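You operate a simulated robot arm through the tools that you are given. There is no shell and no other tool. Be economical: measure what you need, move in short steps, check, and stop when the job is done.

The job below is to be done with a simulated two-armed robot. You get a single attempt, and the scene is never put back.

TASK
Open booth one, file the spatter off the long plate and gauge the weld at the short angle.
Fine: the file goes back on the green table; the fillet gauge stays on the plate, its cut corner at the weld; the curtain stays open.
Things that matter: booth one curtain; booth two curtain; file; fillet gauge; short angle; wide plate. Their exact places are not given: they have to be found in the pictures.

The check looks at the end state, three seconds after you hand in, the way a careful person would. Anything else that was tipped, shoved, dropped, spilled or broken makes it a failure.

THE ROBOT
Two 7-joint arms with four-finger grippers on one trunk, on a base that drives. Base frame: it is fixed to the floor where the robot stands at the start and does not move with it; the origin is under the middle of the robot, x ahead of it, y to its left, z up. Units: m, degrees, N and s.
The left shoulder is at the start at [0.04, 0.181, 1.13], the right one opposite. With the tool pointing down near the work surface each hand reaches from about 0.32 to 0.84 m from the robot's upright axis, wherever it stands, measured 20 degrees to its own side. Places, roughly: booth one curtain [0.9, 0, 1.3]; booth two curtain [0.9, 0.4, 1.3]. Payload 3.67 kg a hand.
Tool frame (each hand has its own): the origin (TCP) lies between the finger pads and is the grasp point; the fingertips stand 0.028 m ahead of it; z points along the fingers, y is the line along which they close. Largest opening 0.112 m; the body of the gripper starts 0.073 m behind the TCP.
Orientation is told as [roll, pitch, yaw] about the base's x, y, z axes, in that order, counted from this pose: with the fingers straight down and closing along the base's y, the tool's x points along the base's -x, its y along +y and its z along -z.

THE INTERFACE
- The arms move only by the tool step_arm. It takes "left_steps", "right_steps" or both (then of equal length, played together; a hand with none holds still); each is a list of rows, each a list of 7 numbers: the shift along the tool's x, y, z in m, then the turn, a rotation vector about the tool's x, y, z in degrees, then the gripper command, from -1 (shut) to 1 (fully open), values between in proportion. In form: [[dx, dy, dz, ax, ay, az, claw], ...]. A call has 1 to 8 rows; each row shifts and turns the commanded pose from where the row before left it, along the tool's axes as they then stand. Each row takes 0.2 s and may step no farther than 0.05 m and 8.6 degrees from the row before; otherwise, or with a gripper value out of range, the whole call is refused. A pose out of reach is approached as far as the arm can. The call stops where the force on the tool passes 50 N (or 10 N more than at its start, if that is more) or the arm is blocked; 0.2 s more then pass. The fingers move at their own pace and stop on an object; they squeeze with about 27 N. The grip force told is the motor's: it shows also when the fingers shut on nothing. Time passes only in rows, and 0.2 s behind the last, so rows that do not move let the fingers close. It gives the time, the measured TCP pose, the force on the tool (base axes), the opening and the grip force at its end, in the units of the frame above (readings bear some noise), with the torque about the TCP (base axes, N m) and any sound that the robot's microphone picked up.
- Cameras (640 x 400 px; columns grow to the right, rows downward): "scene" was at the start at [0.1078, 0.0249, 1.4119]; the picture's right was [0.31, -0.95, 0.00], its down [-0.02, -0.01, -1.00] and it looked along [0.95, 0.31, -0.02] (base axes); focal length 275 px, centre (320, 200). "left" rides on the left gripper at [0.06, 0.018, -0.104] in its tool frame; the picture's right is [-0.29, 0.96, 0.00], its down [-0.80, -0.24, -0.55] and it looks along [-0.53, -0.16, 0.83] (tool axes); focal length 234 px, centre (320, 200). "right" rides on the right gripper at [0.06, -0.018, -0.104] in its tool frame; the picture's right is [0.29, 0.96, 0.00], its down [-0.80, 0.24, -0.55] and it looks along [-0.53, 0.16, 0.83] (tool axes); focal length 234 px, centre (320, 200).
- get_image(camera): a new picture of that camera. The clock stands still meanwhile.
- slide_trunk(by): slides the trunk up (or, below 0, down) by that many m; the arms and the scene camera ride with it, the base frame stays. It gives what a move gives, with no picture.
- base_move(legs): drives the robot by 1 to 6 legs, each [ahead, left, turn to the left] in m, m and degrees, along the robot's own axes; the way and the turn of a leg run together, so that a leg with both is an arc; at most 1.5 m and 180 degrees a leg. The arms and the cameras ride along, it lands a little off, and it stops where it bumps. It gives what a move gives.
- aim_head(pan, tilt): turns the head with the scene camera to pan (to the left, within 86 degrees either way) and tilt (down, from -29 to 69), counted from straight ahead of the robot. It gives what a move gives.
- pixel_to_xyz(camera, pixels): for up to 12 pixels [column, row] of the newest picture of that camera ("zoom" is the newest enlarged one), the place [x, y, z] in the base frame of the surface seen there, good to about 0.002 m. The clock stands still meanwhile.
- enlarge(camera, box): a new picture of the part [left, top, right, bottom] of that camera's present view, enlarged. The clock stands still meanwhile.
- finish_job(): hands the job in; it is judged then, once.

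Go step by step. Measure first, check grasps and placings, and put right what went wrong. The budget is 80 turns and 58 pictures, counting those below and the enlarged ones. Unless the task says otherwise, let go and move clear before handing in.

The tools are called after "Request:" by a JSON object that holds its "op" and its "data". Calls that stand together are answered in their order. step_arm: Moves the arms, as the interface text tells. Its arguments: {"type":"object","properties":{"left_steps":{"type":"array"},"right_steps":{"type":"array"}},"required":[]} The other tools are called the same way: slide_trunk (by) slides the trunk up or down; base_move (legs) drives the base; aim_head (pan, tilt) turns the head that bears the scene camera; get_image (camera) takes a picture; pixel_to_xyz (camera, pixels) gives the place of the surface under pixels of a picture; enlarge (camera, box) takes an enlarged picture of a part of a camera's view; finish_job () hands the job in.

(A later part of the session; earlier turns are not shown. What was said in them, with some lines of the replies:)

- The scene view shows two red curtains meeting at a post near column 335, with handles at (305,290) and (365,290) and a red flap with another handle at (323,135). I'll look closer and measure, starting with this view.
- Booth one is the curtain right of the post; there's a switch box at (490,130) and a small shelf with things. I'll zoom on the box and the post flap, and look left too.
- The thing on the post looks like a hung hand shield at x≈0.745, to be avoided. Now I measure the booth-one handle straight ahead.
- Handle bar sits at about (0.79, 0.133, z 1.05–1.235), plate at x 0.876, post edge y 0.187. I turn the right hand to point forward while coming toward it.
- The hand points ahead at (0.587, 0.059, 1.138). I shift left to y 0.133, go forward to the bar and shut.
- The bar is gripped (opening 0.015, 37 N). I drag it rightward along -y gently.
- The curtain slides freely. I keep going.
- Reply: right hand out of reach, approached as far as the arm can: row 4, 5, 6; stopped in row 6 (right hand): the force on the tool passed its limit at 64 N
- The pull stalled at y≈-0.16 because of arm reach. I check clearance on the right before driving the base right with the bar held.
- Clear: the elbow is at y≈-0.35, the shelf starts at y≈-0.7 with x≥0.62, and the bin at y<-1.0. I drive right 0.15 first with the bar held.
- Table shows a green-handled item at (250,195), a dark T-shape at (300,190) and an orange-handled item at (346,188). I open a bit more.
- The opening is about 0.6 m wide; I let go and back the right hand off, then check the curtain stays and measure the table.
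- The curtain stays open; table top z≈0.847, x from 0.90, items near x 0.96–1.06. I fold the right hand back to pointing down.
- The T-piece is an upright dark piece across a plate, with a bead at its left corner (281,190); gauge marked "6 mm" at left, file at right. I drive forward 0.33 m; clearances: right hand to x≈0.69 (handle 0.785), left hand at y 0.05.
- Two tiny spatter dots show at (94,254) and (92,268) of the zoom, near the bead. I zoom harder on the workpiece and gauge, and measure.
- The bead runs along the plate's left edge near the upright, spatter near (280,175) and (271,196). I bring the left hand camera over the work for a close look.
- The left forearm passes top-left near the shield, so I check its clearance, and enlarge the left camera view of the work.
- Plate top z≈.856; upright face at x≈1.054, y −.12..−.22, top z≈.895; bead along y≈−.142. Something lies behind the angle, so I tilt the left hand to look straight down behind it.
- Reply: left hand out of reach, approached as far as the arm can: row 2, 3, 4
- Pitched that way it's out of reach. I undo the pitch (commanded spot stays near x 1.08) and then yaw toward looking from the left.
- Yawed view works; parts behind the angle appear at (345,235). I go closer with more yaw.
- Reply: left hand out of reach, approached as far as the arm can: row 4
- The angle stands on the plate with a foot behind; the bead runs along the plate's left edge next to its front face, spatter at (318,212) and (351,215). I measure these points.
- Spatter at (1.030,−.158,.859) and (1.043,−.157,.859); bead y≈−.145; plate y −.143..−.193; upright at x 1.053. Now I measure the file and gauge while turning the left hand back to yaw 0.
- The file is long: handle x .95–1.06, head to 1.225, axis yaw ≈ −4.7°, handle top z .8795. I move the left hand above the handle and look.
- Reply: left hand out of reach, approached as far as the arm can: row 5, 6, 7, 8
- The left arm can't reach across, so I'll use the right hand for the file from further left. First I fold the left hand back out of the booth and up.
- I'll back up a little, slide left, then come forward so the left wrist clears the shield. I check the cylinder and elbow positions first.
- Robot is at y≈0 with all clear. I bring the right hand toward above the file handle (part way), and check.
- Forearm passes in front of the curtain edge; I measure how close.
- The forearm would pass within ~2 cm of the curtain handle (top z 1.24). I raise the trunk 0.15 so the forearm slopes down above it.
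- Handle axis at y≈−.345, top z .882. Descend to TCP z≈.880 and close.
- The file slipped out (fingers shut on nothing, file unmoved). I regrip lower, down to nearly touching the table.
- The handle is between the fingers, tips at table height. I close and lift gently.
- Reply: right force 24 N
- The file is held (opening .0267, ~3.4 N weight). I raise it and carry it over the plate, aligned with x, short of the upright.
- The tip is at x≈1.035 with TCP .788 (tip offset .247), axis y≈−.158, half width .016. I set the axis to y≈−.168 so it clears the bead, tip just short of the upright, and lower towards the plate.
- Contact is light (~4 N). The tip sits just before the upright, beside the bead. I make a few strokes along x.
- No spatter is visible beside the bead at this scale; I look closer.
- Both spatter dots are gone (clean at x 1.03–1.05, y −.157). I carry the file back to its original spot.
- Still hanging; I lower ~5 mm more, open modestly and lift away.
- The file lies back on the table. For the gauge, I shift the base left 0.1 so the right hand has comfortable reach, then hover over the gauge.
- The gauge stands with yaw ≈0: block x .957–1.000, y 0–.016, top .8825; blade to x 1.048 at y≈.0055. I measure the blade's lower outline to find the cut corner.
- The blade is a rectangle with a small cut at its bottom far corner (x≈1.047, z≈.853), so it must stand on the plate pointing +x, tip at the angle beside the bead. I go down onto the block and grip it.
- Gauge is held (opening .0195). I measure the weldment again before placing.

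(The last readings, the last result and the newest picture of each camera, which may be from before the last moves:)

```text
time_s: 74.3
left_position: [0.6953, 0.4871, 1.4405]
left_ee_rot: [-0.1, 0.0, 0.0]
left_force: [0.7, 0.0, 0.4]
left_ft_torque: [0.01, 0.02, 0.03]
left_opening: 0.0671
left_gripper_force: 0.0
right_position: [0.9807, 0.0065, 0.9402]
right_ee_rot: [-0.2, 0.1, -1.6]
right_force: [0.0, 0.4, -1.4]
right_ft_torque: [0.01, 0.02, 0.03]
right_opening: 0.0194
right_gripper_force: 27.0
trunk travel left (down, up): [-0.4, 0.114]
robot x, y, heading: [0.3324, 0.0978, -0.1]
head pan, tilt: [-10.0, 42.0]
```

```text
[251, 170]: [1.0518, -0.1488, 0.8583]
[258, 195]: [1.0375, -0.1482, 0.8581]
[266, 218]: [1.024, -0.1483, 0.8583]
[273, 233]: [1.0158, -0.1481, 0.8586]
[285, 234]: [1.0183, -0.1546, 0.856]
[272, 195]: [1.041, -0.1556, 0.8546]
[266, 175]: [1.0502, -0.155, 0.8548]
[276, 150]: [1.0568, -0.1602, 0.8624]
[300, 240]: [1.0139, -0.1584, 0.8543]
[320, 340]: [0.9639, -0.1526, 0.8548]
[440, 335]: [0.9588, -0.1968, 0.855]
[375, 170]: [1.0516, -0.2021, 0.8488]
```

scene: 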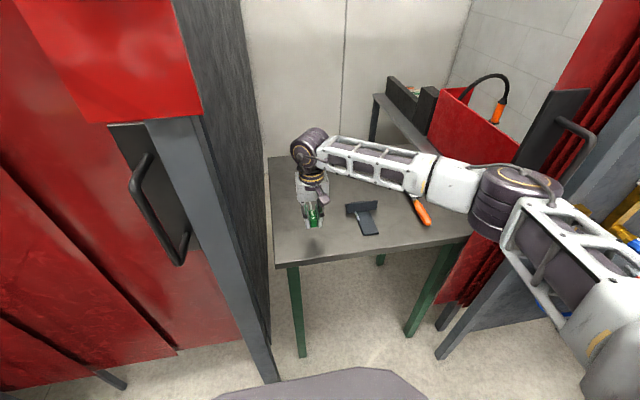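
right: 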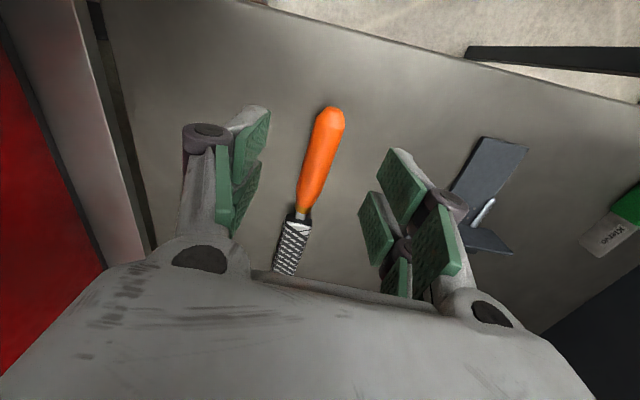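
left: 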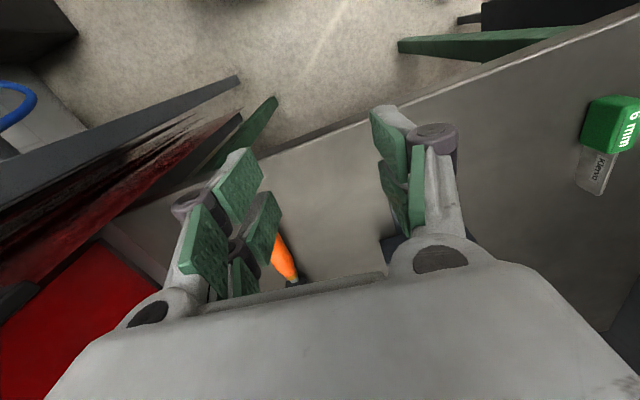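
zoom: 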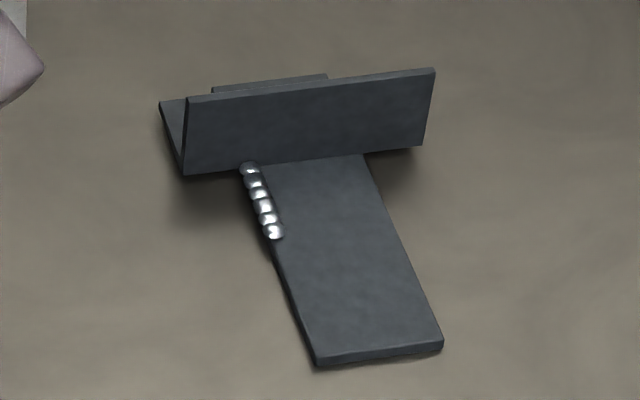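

Bead now spans y −.142..−.154, upright at x≈1.0565, plate top .855. I aim the blade at y≈−.157 with its tip at x≈1.053; first hover above.

Request:
{"op": "step_arm", "data": {"right_steps": [[-0.0008, -0.041, -0.002, 0, 0, -0.4, -1], [-0.0008, -0.041, 0, 0, 0, -0.4, -1], [-0.0008, -0.041, 0, 0, 0, -0.4, -1], [-0.0008, -0.0405, 0, 0, 0, -0.4, -1], [0, 0, 0, 0, 0, 0, -1]]}}

Request:
{"op": "enlarge", "data": {"camera": "right", "box": [230, 120, 400, 280]}}

```text
time_s: 75.5
left_position: [0.6951, 0.4884, 1.4397]
left_ee_rot: [0.0, 0.0, 0.0]
left_force: [-0.3, 0.6, -0.1]
left_ft_torque: [-0.05, 0.06, 0.02]
left_opening: 0.067
left_gripper_force: 0.1
right_position: [0.9815, -0.1572, 0.9417]
right_ee_rot: [-0.2, 0.1, 0.0]
right_force: [-0.4, 0.0, -0.5]
right_ft_torque: [-0.01, 0.05, -0.03]
right_opening: 0.02
right_gripper_force: 27.1
trunk travel left (down, up): [-0.4, 0.114]
robot x, y, heading: [0.3301, 0.0991, -0.1]
head pan, tilt: [-10.0, 42.0]
```

```text
2.50 times, centred on (315, 200) of right
```

zoom: 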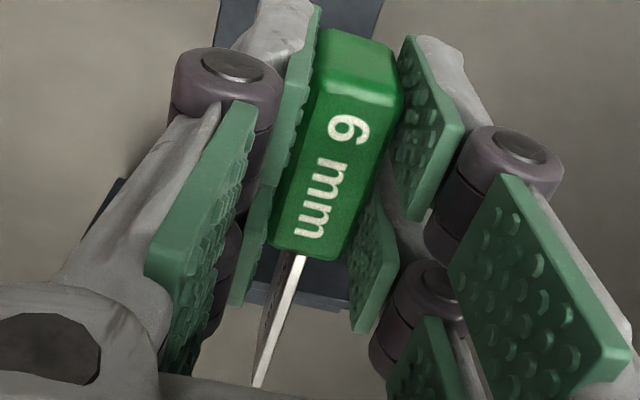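

Request:
{"op": "pixel_to_xyz", "data": {"camera": "zoom", "pixels": [[258, 382], [280, 320], [298, 262], [266, 348], [300, 220], [330, 60], [345, 150], [300, 295]]}}

```text
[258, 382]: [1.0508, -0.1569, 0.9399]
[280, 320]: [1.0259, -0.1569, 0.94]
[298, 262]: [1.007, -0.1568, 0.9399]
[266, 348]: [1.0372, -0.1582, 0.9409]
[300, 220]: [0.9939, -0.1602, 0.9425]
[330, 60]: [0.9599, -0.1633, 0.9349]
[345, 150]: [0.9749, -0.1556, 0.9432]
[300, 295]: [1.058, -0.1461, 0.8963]
```

The blade tip is at x 1.051, y −.157, level. I lower it onto the plate.

Request:
{"op": "step_arm", "data": {"right_steps": [[-0.0015, 0, 0.025, 0, 0, 0, -1], [0, 0, 0.018, 0, 0, 0, -1], [0, 0, 0.007, 0, 0, 0, -1], [0, 0, 0.002, 0, 0, 0, -1], [0, 0, 0.002, 0, 0, 0, -1], [0, 0, 0, 0, 0, 0, -1]]}}

```text
time_s: 76.9
left_position: [0.6944, 0.4858, 1.4423]
left_ee_rot: [-0.1, -0.1, -0.1]
left_force: [-0.5, 0.0, 0.2]
left_ft_torque: [0.02, 0.0, 0.01]
left_opening: 0.0672
left_gripper_force: 0.2
right_position: [0.9831, -0.1574, 0.8901]
right_ee_rot: [-0.2, 0.1, 0.1]
right_force: [0.5, 0.7, -0.7]
right_ft_torque: [0.03, 0.01, -0.03]
right_opening: 0.0193
right_gripper_force: 27.0
trunk travel left (down, up): [-0.4, 0.114]
robot x, y, heading: [0.3329, 0.0952, -0.2]
head pan, tilt: [-10.0, 42.0]
```

Request:
{"op": "step_arm", "data": {"right_steps": [[0, 0, 0.0015, 0, 0, 0, -1], [0, 0, 0.001, 0, 0, 0, -1], [0, 0, 0, 0, 0, 0, -1]]}}

Request:
{"op": "enlarge", "data": {"camera": "scene", "box": [330, 180, 400, 245]}}

```text
time_s: 77.7
left_position: [0.6951, 0.4859, 1.4413]
left_ee_rot: [0.0, 0.0, 0.0]
left_force: [-0.6, 0.8, -0.5]
left_ft_torque: [0.03, -0.03, 0.0]
left_opening: 0.0675
left_gripper_force: 0.0
right_position: [0.9834, -0.1571, 0.8874]
right_ee_rot: [-0.2, 0.0, 0.0]
right_force: [1.2, -1.8, 4.3]
right_ft_torque: [-0.04, -0.03, 0.01]
right_opening: 0.0193
right_gripper_force: 26.8
trunk travel left (down, up): [-0.4, 0.114]
robot x, y, heading: [0.335, 0.1013, -0.4]
head pan, tilt: [-10.0, 42.0]
```

```text
6.15 times, centred on (365, 212) of scene
```

zoom: 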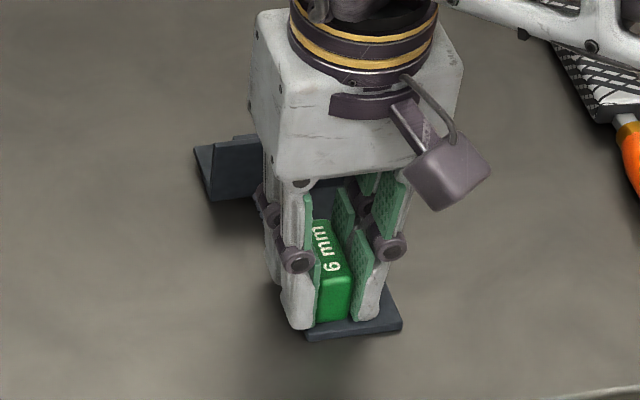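

Contact at 4 N, sitting on the plate. I open gently and rise straight up, then look.

Request:
{"op": "step_arm", "data": {"right_steps": [[0, 0, 0, 0, 0, 0, -0.5], [0, 0, 0, 0, 0, 0, -0.1], [0, 0, 0, 0, 0, 0, -0.1], [0, 0, -0.015, 0, 0, 0, -0.1], [0, 0, -0.03, 0, 0, 0, -0.1], [0, 0, -0.04, 0, 0, 0, -0.1], [0.02, 0, -0.04, 0, 0, 0, -0.1], [0.03, 0, -0.03, 0, 0, 0, -0.1]]}}

Request:
{"op": "step_arm", "data": {"right_steps": [[0.03, -0.005, -0.035, 0, 0, 0, -0.1], [0.03, -0.005, -0.035, 0, 0, 0, -0.1], [0.03, -0.005, -0.035, 0, 0, 0, -0.1], [0.04, -0.005, -0.025, 0, 0, 0, -0.1], [0.04, -0.005, -0.02, 0, 0, 0, -0.1], [0.04, -0.005, -0.02, 0, 0, 0, -0.1]]}}

Request:
{"op": "enlarge", "data": {"camera": "scene", "box": [330, 180, 400, 245]}}

```text
time_s: 79.5
left_position: [0.6932, 0.4863, 1.4413]
left_ee_rot: [0.0, -0.1, 0.0]
left_force: [0.5, -0.3, 0.3]
left_ft_torque: [0.02, 0.0, 0.0]
left_opening: 0.0671
left_gripper_force: 0.0
right_position: [0.9317, -0.156, 1.0434]
right_ee_rot: [-0.2, 0.0, 0.0]
right_force: [-0.6, -0.3, 0.7]
right_ft_torque: [-0.04, -0.03, -0.01]
right_opening: 0.0501
right_gripper_force: 0.2
trunk travel left (down, up): [-0.4, 0.114]
robot x, y, heading: [0.3272, 0.0977, -0.2]
head pan, tilt: [-10.0, 42.0]
```

```text
time_s: 80.9
left_position: [0.6946, 0.4866, 1.4418]
left_ee_rot: [0.0, -0.1, 0.0]
left_force: [-0.5, -0.7, 0.0]
left_ft_torque: [-0.02, -0.05, 0.02]
left_opening: 0.0674
left_gripper_force: 0.0
right_position: [0.7225, -0.1838, 1.2118]
right_ee_rot: [-0.3, 0.0, 0.1]
right_force: [-0.5, -0.1, -0.1]
right_ft_torque: [-0.02, -0.03, 0.0]
right_opening: 0.0503
right_gripper_force: 0.1
trunk travel left (down, up): [-0.4, 0.114]
robot x, y, heading: [0.3335, 0.0974, 0.1]
head pan, tilt: [-10.0, 42.0]
```

```text
6.15 times, centred on (365, 212) of scene
```

zoom: 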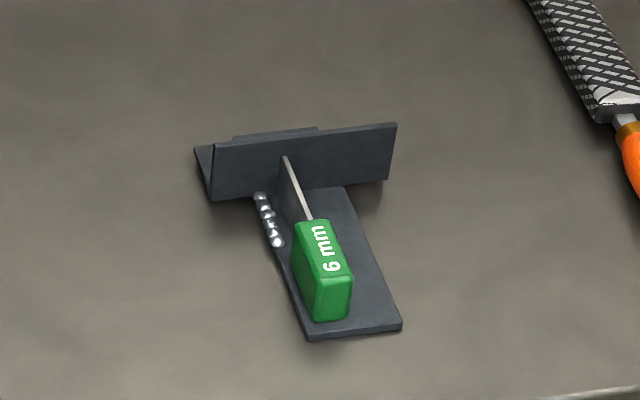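

The gauge stands on the plate, blade tip at the angle beside the bead. I measure its final place.

Request:
{"op": "pixel_to_xyz", "data": {"camera": "zoom", "pixels": [[286, 158], [308, 215], [284, 200], [285, 185], [288, 215], [262, 200], [268, 225], [277, 243], [260, 165], [300, 320], [296, 215], [320, 195]]}}

Request:
{"op": "get_image", "data": {"camera": "scene"}}

```text
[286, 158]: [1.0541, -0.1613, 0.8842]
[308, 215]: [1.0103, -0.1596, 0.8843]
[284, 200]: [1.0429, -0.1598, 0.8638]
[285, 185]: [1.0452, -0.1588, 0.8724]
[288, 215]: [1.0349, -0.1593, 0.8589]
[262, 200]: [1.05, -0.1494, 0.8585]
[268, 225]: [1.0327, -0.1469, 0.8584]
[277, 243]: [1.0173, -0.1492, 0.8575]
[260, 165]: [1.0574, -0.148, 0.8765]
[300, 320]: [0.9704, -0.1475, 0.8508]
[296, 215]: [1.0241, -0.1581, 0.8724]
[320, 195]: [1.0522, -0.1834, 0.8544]
```

```text
2 pictures are left
```

scene: 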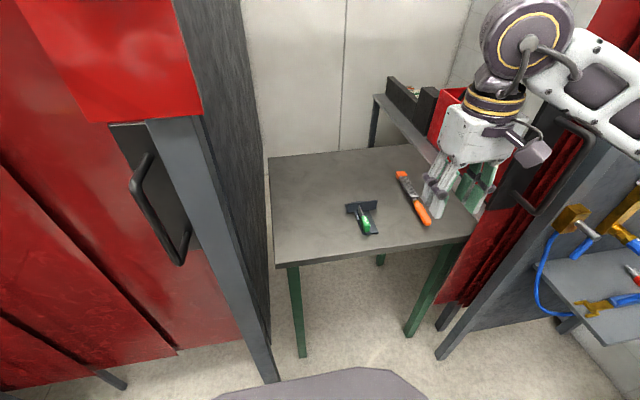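

The blade is at y≈−.16, about 11 mm from the bead's axis, slightly yawed (−2°). I regrip to square it and bring the corner snug to the bead.

Request:
{"op": "step_arm", "data": {"right_steps": [[-0.0326, 0.0032, 0.0315, 0, 0, 0.25, -0.1], [-0.0326, 0.0032, 0.0315, 0, 0, 0.25, -0.1], [-0.0326, 0.0032, 0.0315, 0, 0, 0.25, -0.1], [-0.0326, 0.0032, 0.0315, 0, 0, 0.25, -0.1], [-0.0326, 0.0032, 0.0315, 0, 0, 0.25, -0.1], [-0.0326, 0.0032, 0.0315, 0, 0, 0.25, -0.1], [-0.0326, 0.0032, 0.0315, 0, 0, 0.25, -0.1], [-0.0326, 0.0032, 0.0315, 0, 0, 0.25, -0.1]]}}

Request:
{"op": "step_arm", "data": {"right_steps": [[0, 0, 0, 0, 0, 0, -0.1]]}}

```text
time_s: 82.7
left_position: [0.6963, 0.4874, 1.4409]
left_ee_rot: [-0.1, 0.0, 0.0]
left_force: [0.4, -0.4, -0.2]
left_ft_torque: [-0.03, 0.06, 0.02]
left_opening: 0.0674
left_gripper_force: 0.1
right_position: [0.9855, -0.1632, 0.9605]
right_ee_rot: [-0.3, 0.1, -2.0]
right_force: [-0.8, 0.5, -0.7]
right_ft_torque: [-0.01, 0.01, 0.01]
right_opening: 0.0504
right_gripper_force: 0.1
trunk travel left (down, up): [-0.4, 0.114]
robot x, y, heading: [0.332, 0.0934, 0.2]
head pan, tilt: [-10.0, 42.0]
```

```text
time_s: 83.1
left_position: [0.6953, 0.4858, 1.4405]
left_ee_rot: [0.0, 0.0, 0.1]
left_force: [0.0, 0.0, 0.7]
left_ft_torque: [-0.02, -0.01, 0.05]
left_opening: 0.0674
left_gripper_force: 0.1
right_position: [0.9846, -0.1642, 0.9626]
right_ee_rot: [-0.2, 0.0, -2.0]
right_force: [0.9, -0.9, 0.0]
right_ft_torque: [0.01, 0.02, 0.0]
right_opening: 0.0506
right_gripper_force: 0.1
trunk travel left (down, up): [-0.4, 0.114]
robot x, y, heading: [0.3339, 0.0968, -0.1]
head pan, tilt: [-10.0, 42.0]
```

Request:
{"op": "step_arm", "data": {"right_steps": [[0.001, 0.0055, 0, 0, 0, 0, -0.1], [0, 0, 0.03, 0, 0, 0, -0.1], [0, 0, 0.03, 0, 0, 0, -0.1], [0, 0, 0.013, 0, 0, 0, -0.1], [0, 0, 0, 0, 0, 0, -0.5], [0, 0, 0, 0, 0, 0, -1], [0, 0, 0, 0, 0, 0, -1]]}}

Request:
{"op": "step_arm", "data": {"right_steps": [[0, 0, -0.006, 0, 0, 0, -1], [0, 0.002, -0.006, 0, 0, -2.0, -1], [0, 0, 0, 0, 0, 0, -1]]}}

```text
time_s: 84.7
left_position: [0.6954, 0.4864, 1.4416]
left_ee_rot: [0.0, -0.1, 0.0]
left_force: [0.4, -0.4, -0.1]
left_ft_torque: [-0.05, -0.01, -0.01]
left_opening: 0.0673
left_gripper_force: 0.0
right_position: [0.9836, -0.1611, 0.8888]
right_ee_rot: [-0.2, 0.1, -2.0]
right_force: [0.1, -0.1, -0.2]
right_ft_torque: [0.01, 0.0, 0.01]
right_opening: 0.0198
right_gripper_force: 26.6
trunk travel left (down, up): [-0.4, 0.114]
robot x, y, heading: [0.3327, 0.0967, -0.3]
head pan, tilt: [-10.0, 42.0]
```

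```text
time_s: 85.5
left_position: [0.6946, 0.4867, 1.4411]
left_ee_rot: [0.0, -0.1, 0.0]
left_force: [1.0, 0.3, -0.3]
left_ft_torque: [-0.02, -0.02, -0.01]
left_opening: 0.0672
left_gripper_force: 0.0
right_position: [0.9826, -0.1583, 0.9006]
right_ee_rot: [-0.2, 0.1, 0.0]
right_force: [0.7, -0.5, -0.9]
right_ft_torque: [0.02, -0.02, 0.01]
right_opening: 0.0199
right_gripper_force: 26.6
trunk travel left (down, up): [-0.4, 0.114]
robot x, y, heading: [0.3316, 0.098, -0.2]
head pan, tilt: [-10.0, 42.0]
```

Request:
{"op": "step_arm", "data": {"right_steps": [[-0.0005, 0.003, 0, 0, 0, 0, -1], [0, 0, 0.006, 0, 0, 0, -1], [0, 0, 0.004, 0, 0, 0, -1], [0, 0, 0.002, 0, 0, 0, -1], [0, 0, 0.001, 0, 0, 0, -1], [0, 0, 0, 0, 0, 0, -1]]}}

Request:
{"op": "enlarge", "data": {"camera": "right", "box": [230, 120, 400, 280]}}

Request:
{"op": "pixel_to_xyz", "data": {"camera": "zoom", "pixels": [[258, 382], [280, 320], [298, 262], [345, 150], [320, 330], [310, 300], [315, 350], [290, 330], [270, 300], [325, 290]]}}

```text
time_s: 86.9
left_position: [0.693, 0.487, 1.4419]
left_ee_rot: [0.0, -0.1, 0.0]
left_force: [0.1, 0.6, 0.1]
left_ft_torque: [-0.02, -0.01, 0.04]
left_opening: 0.0669
left_gripper_force: 0.1
right_position: [0.9825, -0.1537, 0.8876]
right_ee_rot: [-0.2, -0.2, 0.0]
right_force: [0.9, -1.3, 14.0]
right_ft_torque: [-0.1, 0.19, -0.02]
right_opening: 0.0197
right_gripper_force: 27.0
trunk travel left (down, up): [-0.4, 0.114]
robot x, y, heading: [0.3306, 0.099, -0.2]
head pan, tilt: [-10.0, 42.0]
```

```text
2.50 times, centred on (315, 200) of right
```

zoom: 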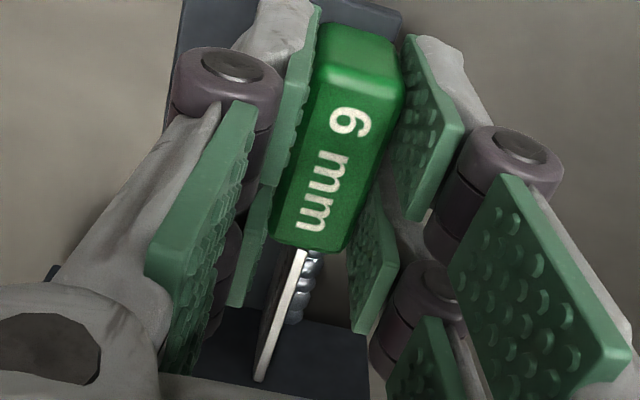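

```text
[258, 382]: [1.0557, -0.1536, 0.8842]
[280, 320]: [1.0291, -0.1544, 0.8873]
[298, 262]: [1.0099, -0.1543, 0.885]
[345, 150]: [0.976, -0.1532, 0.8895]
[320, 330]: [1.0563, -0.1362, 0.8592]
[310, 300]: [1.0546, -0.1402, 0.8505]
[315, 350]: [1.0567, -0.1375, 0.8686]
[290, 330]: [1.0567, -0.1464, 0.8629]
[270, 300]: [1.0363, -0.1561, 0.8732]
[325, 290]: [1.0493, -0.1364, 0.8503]
```

The blade sits right beside the bead (y −.154, tip 1.0555 at the angle). I ease the pressure, open gently, and withdraw.

Request:
{"op": "step_arm", "data": {"right_steps": [[0, -0.001, -0.0008, 0, 0, 0, -1], [0, 0, 0, 0, 0, 0, -0.6], [0, 0, 0, 0, 0, 0, -0.4], [0, 0, 0, 0, 0, 0, -0.2], [0, 0, -0.015, 0, 0, 0, -0.2], [0, 0, -0.03, 0, 0, 0, -0.2], [0, 0, -0.04, 0, 0, 0, -0.2], [0.02, 0, -0.04, 0, 0, 0, -0.2]]}}

Request:
{"op": "step_arm", "data": {"right_steps": [[0.03, 0, -0.035, 0, 0, 0, -0.2], [0.03, -0.005, -0.035, 0, 0, 0, -0.2], [0.03, -0.005, -0.035, 0, 0, 0, -0.2], [0.03, -0.005, -0.035, 0, 0, 0, -0.2], [0.04, -0.005, -0.02, 0, 0, 0, -0.2], [0.04, -0.005, -0.02, 0, 0, 0, -0.2], [0.04, -0.005, -0.02, 0, 0, 0, -0.2]]}}

Request:
{"op": "enlarge", "data": {"camera": "scene", "box": [300, 150, 440, 250]}}

Request:
{"op": "pixel_to_xyz", "data": {"camera": "zoom", "pixels": [[285, 210], [297, 235], [300, 250], [310, 290], [270, 215]]}}

```text
time_s: 88.7
left_position: [0.6936, 0.4867, 1.4426]
left_ee_rot: [-0.1, -0.1, 0.0]
left_force: [-1.0, 0.0, -0.5]
left_ft_torque: [0.01, -0.02, -0.02]
left_opening: 0.0672
left_gripper_force: 0.1
right_position: [0.9628, -0.1554, 1.0121]
right_ee_rot: [-0.2, 0.0, -0.1]
right_force: [-0.8, -0.7, -0.6]
right_ft_torque: [0.0, -0.03, -0.02]
right_opening: 0.0448
right_gripper_force: 0.2
trunk travel left (down, up): [-0.4, 0.114]
robot x, y, heading: [0.3325, 0.0977, -0.3]
head pan, tilt: [-10.0, 42.0]
```

```text
time_s: 90.3
left_position: [0.6928, 0.4871, 1.4412]
left_ee_rot: [-0.1, -0.2, 0.0]
left_force: [-0.5, -1.1, -0.4]
left_ft_torque: [-0.01, -0.03, -0.02]
left_opening: 0.0671
left_gripper_force: 0.1
right_position: [0.7209, -0.1857, 1.2126]
right_ee_rot: [-0.1, 0.0, 0.0]
right_force: [-0.5, 0.3, 1.1]
right_ft_torque: [0.01, -0.03, -0.03]
right_opening: 0.0447
right_gripper_force: 0.0
trunk travel left (down, up): [-0.4, 0.114]
robot x, y, heading: [0.3303, 0.1008, -0.2]
head pan, tilt: [-10.0, 42.0]
```

```text
4.00 times, centred on (370, 200) of scene
```

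zoom: 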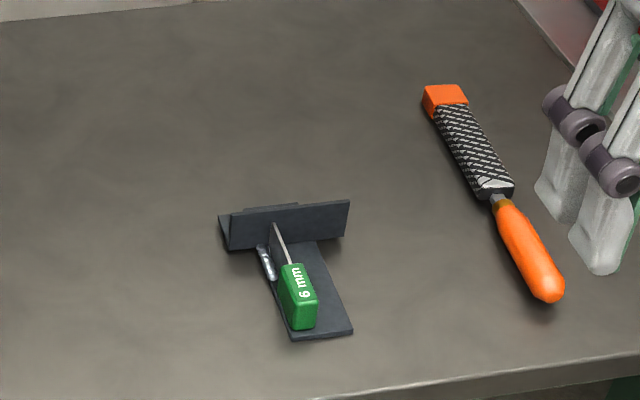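

```text
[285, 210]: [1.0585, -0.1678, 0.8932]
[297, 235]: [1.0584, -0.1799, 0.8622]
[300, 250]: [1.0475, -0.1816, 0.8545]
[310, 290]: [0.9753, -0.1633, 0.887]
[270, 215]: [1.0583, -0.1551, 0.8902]
```

The gauge stands square on the plate with its cut corner at the weld against the angle. The file is back on the green table, the curtain is open and the hands are clear, so I hand in.

Request:
{"op": "finish_job", "data": {}}

```text
The job is handed in.
```

I opened booth one, filed both spots of spatter off the long plate and set the fillet gauge at the weld; the job is handed in.

- **Curtain:** it is open about 0.6 m and stayed open after I let go of it. I left booth two alone.
- **File:** it is back on the green table, within about a centimetre of where it lay. My first grip on it slipped, but it did not move.
- **Gauge:** it stands on the plate with its cut corner against the angle. The blade sits about 6 mm to one side of the weld's centre line, because the weld bead runs along the plate's left edge and is in the way.
- **Workpiece:** the plate and angle ended up about 3–5 mm from where they started. Some of that may be measuring error, and nothing tipped or fell.
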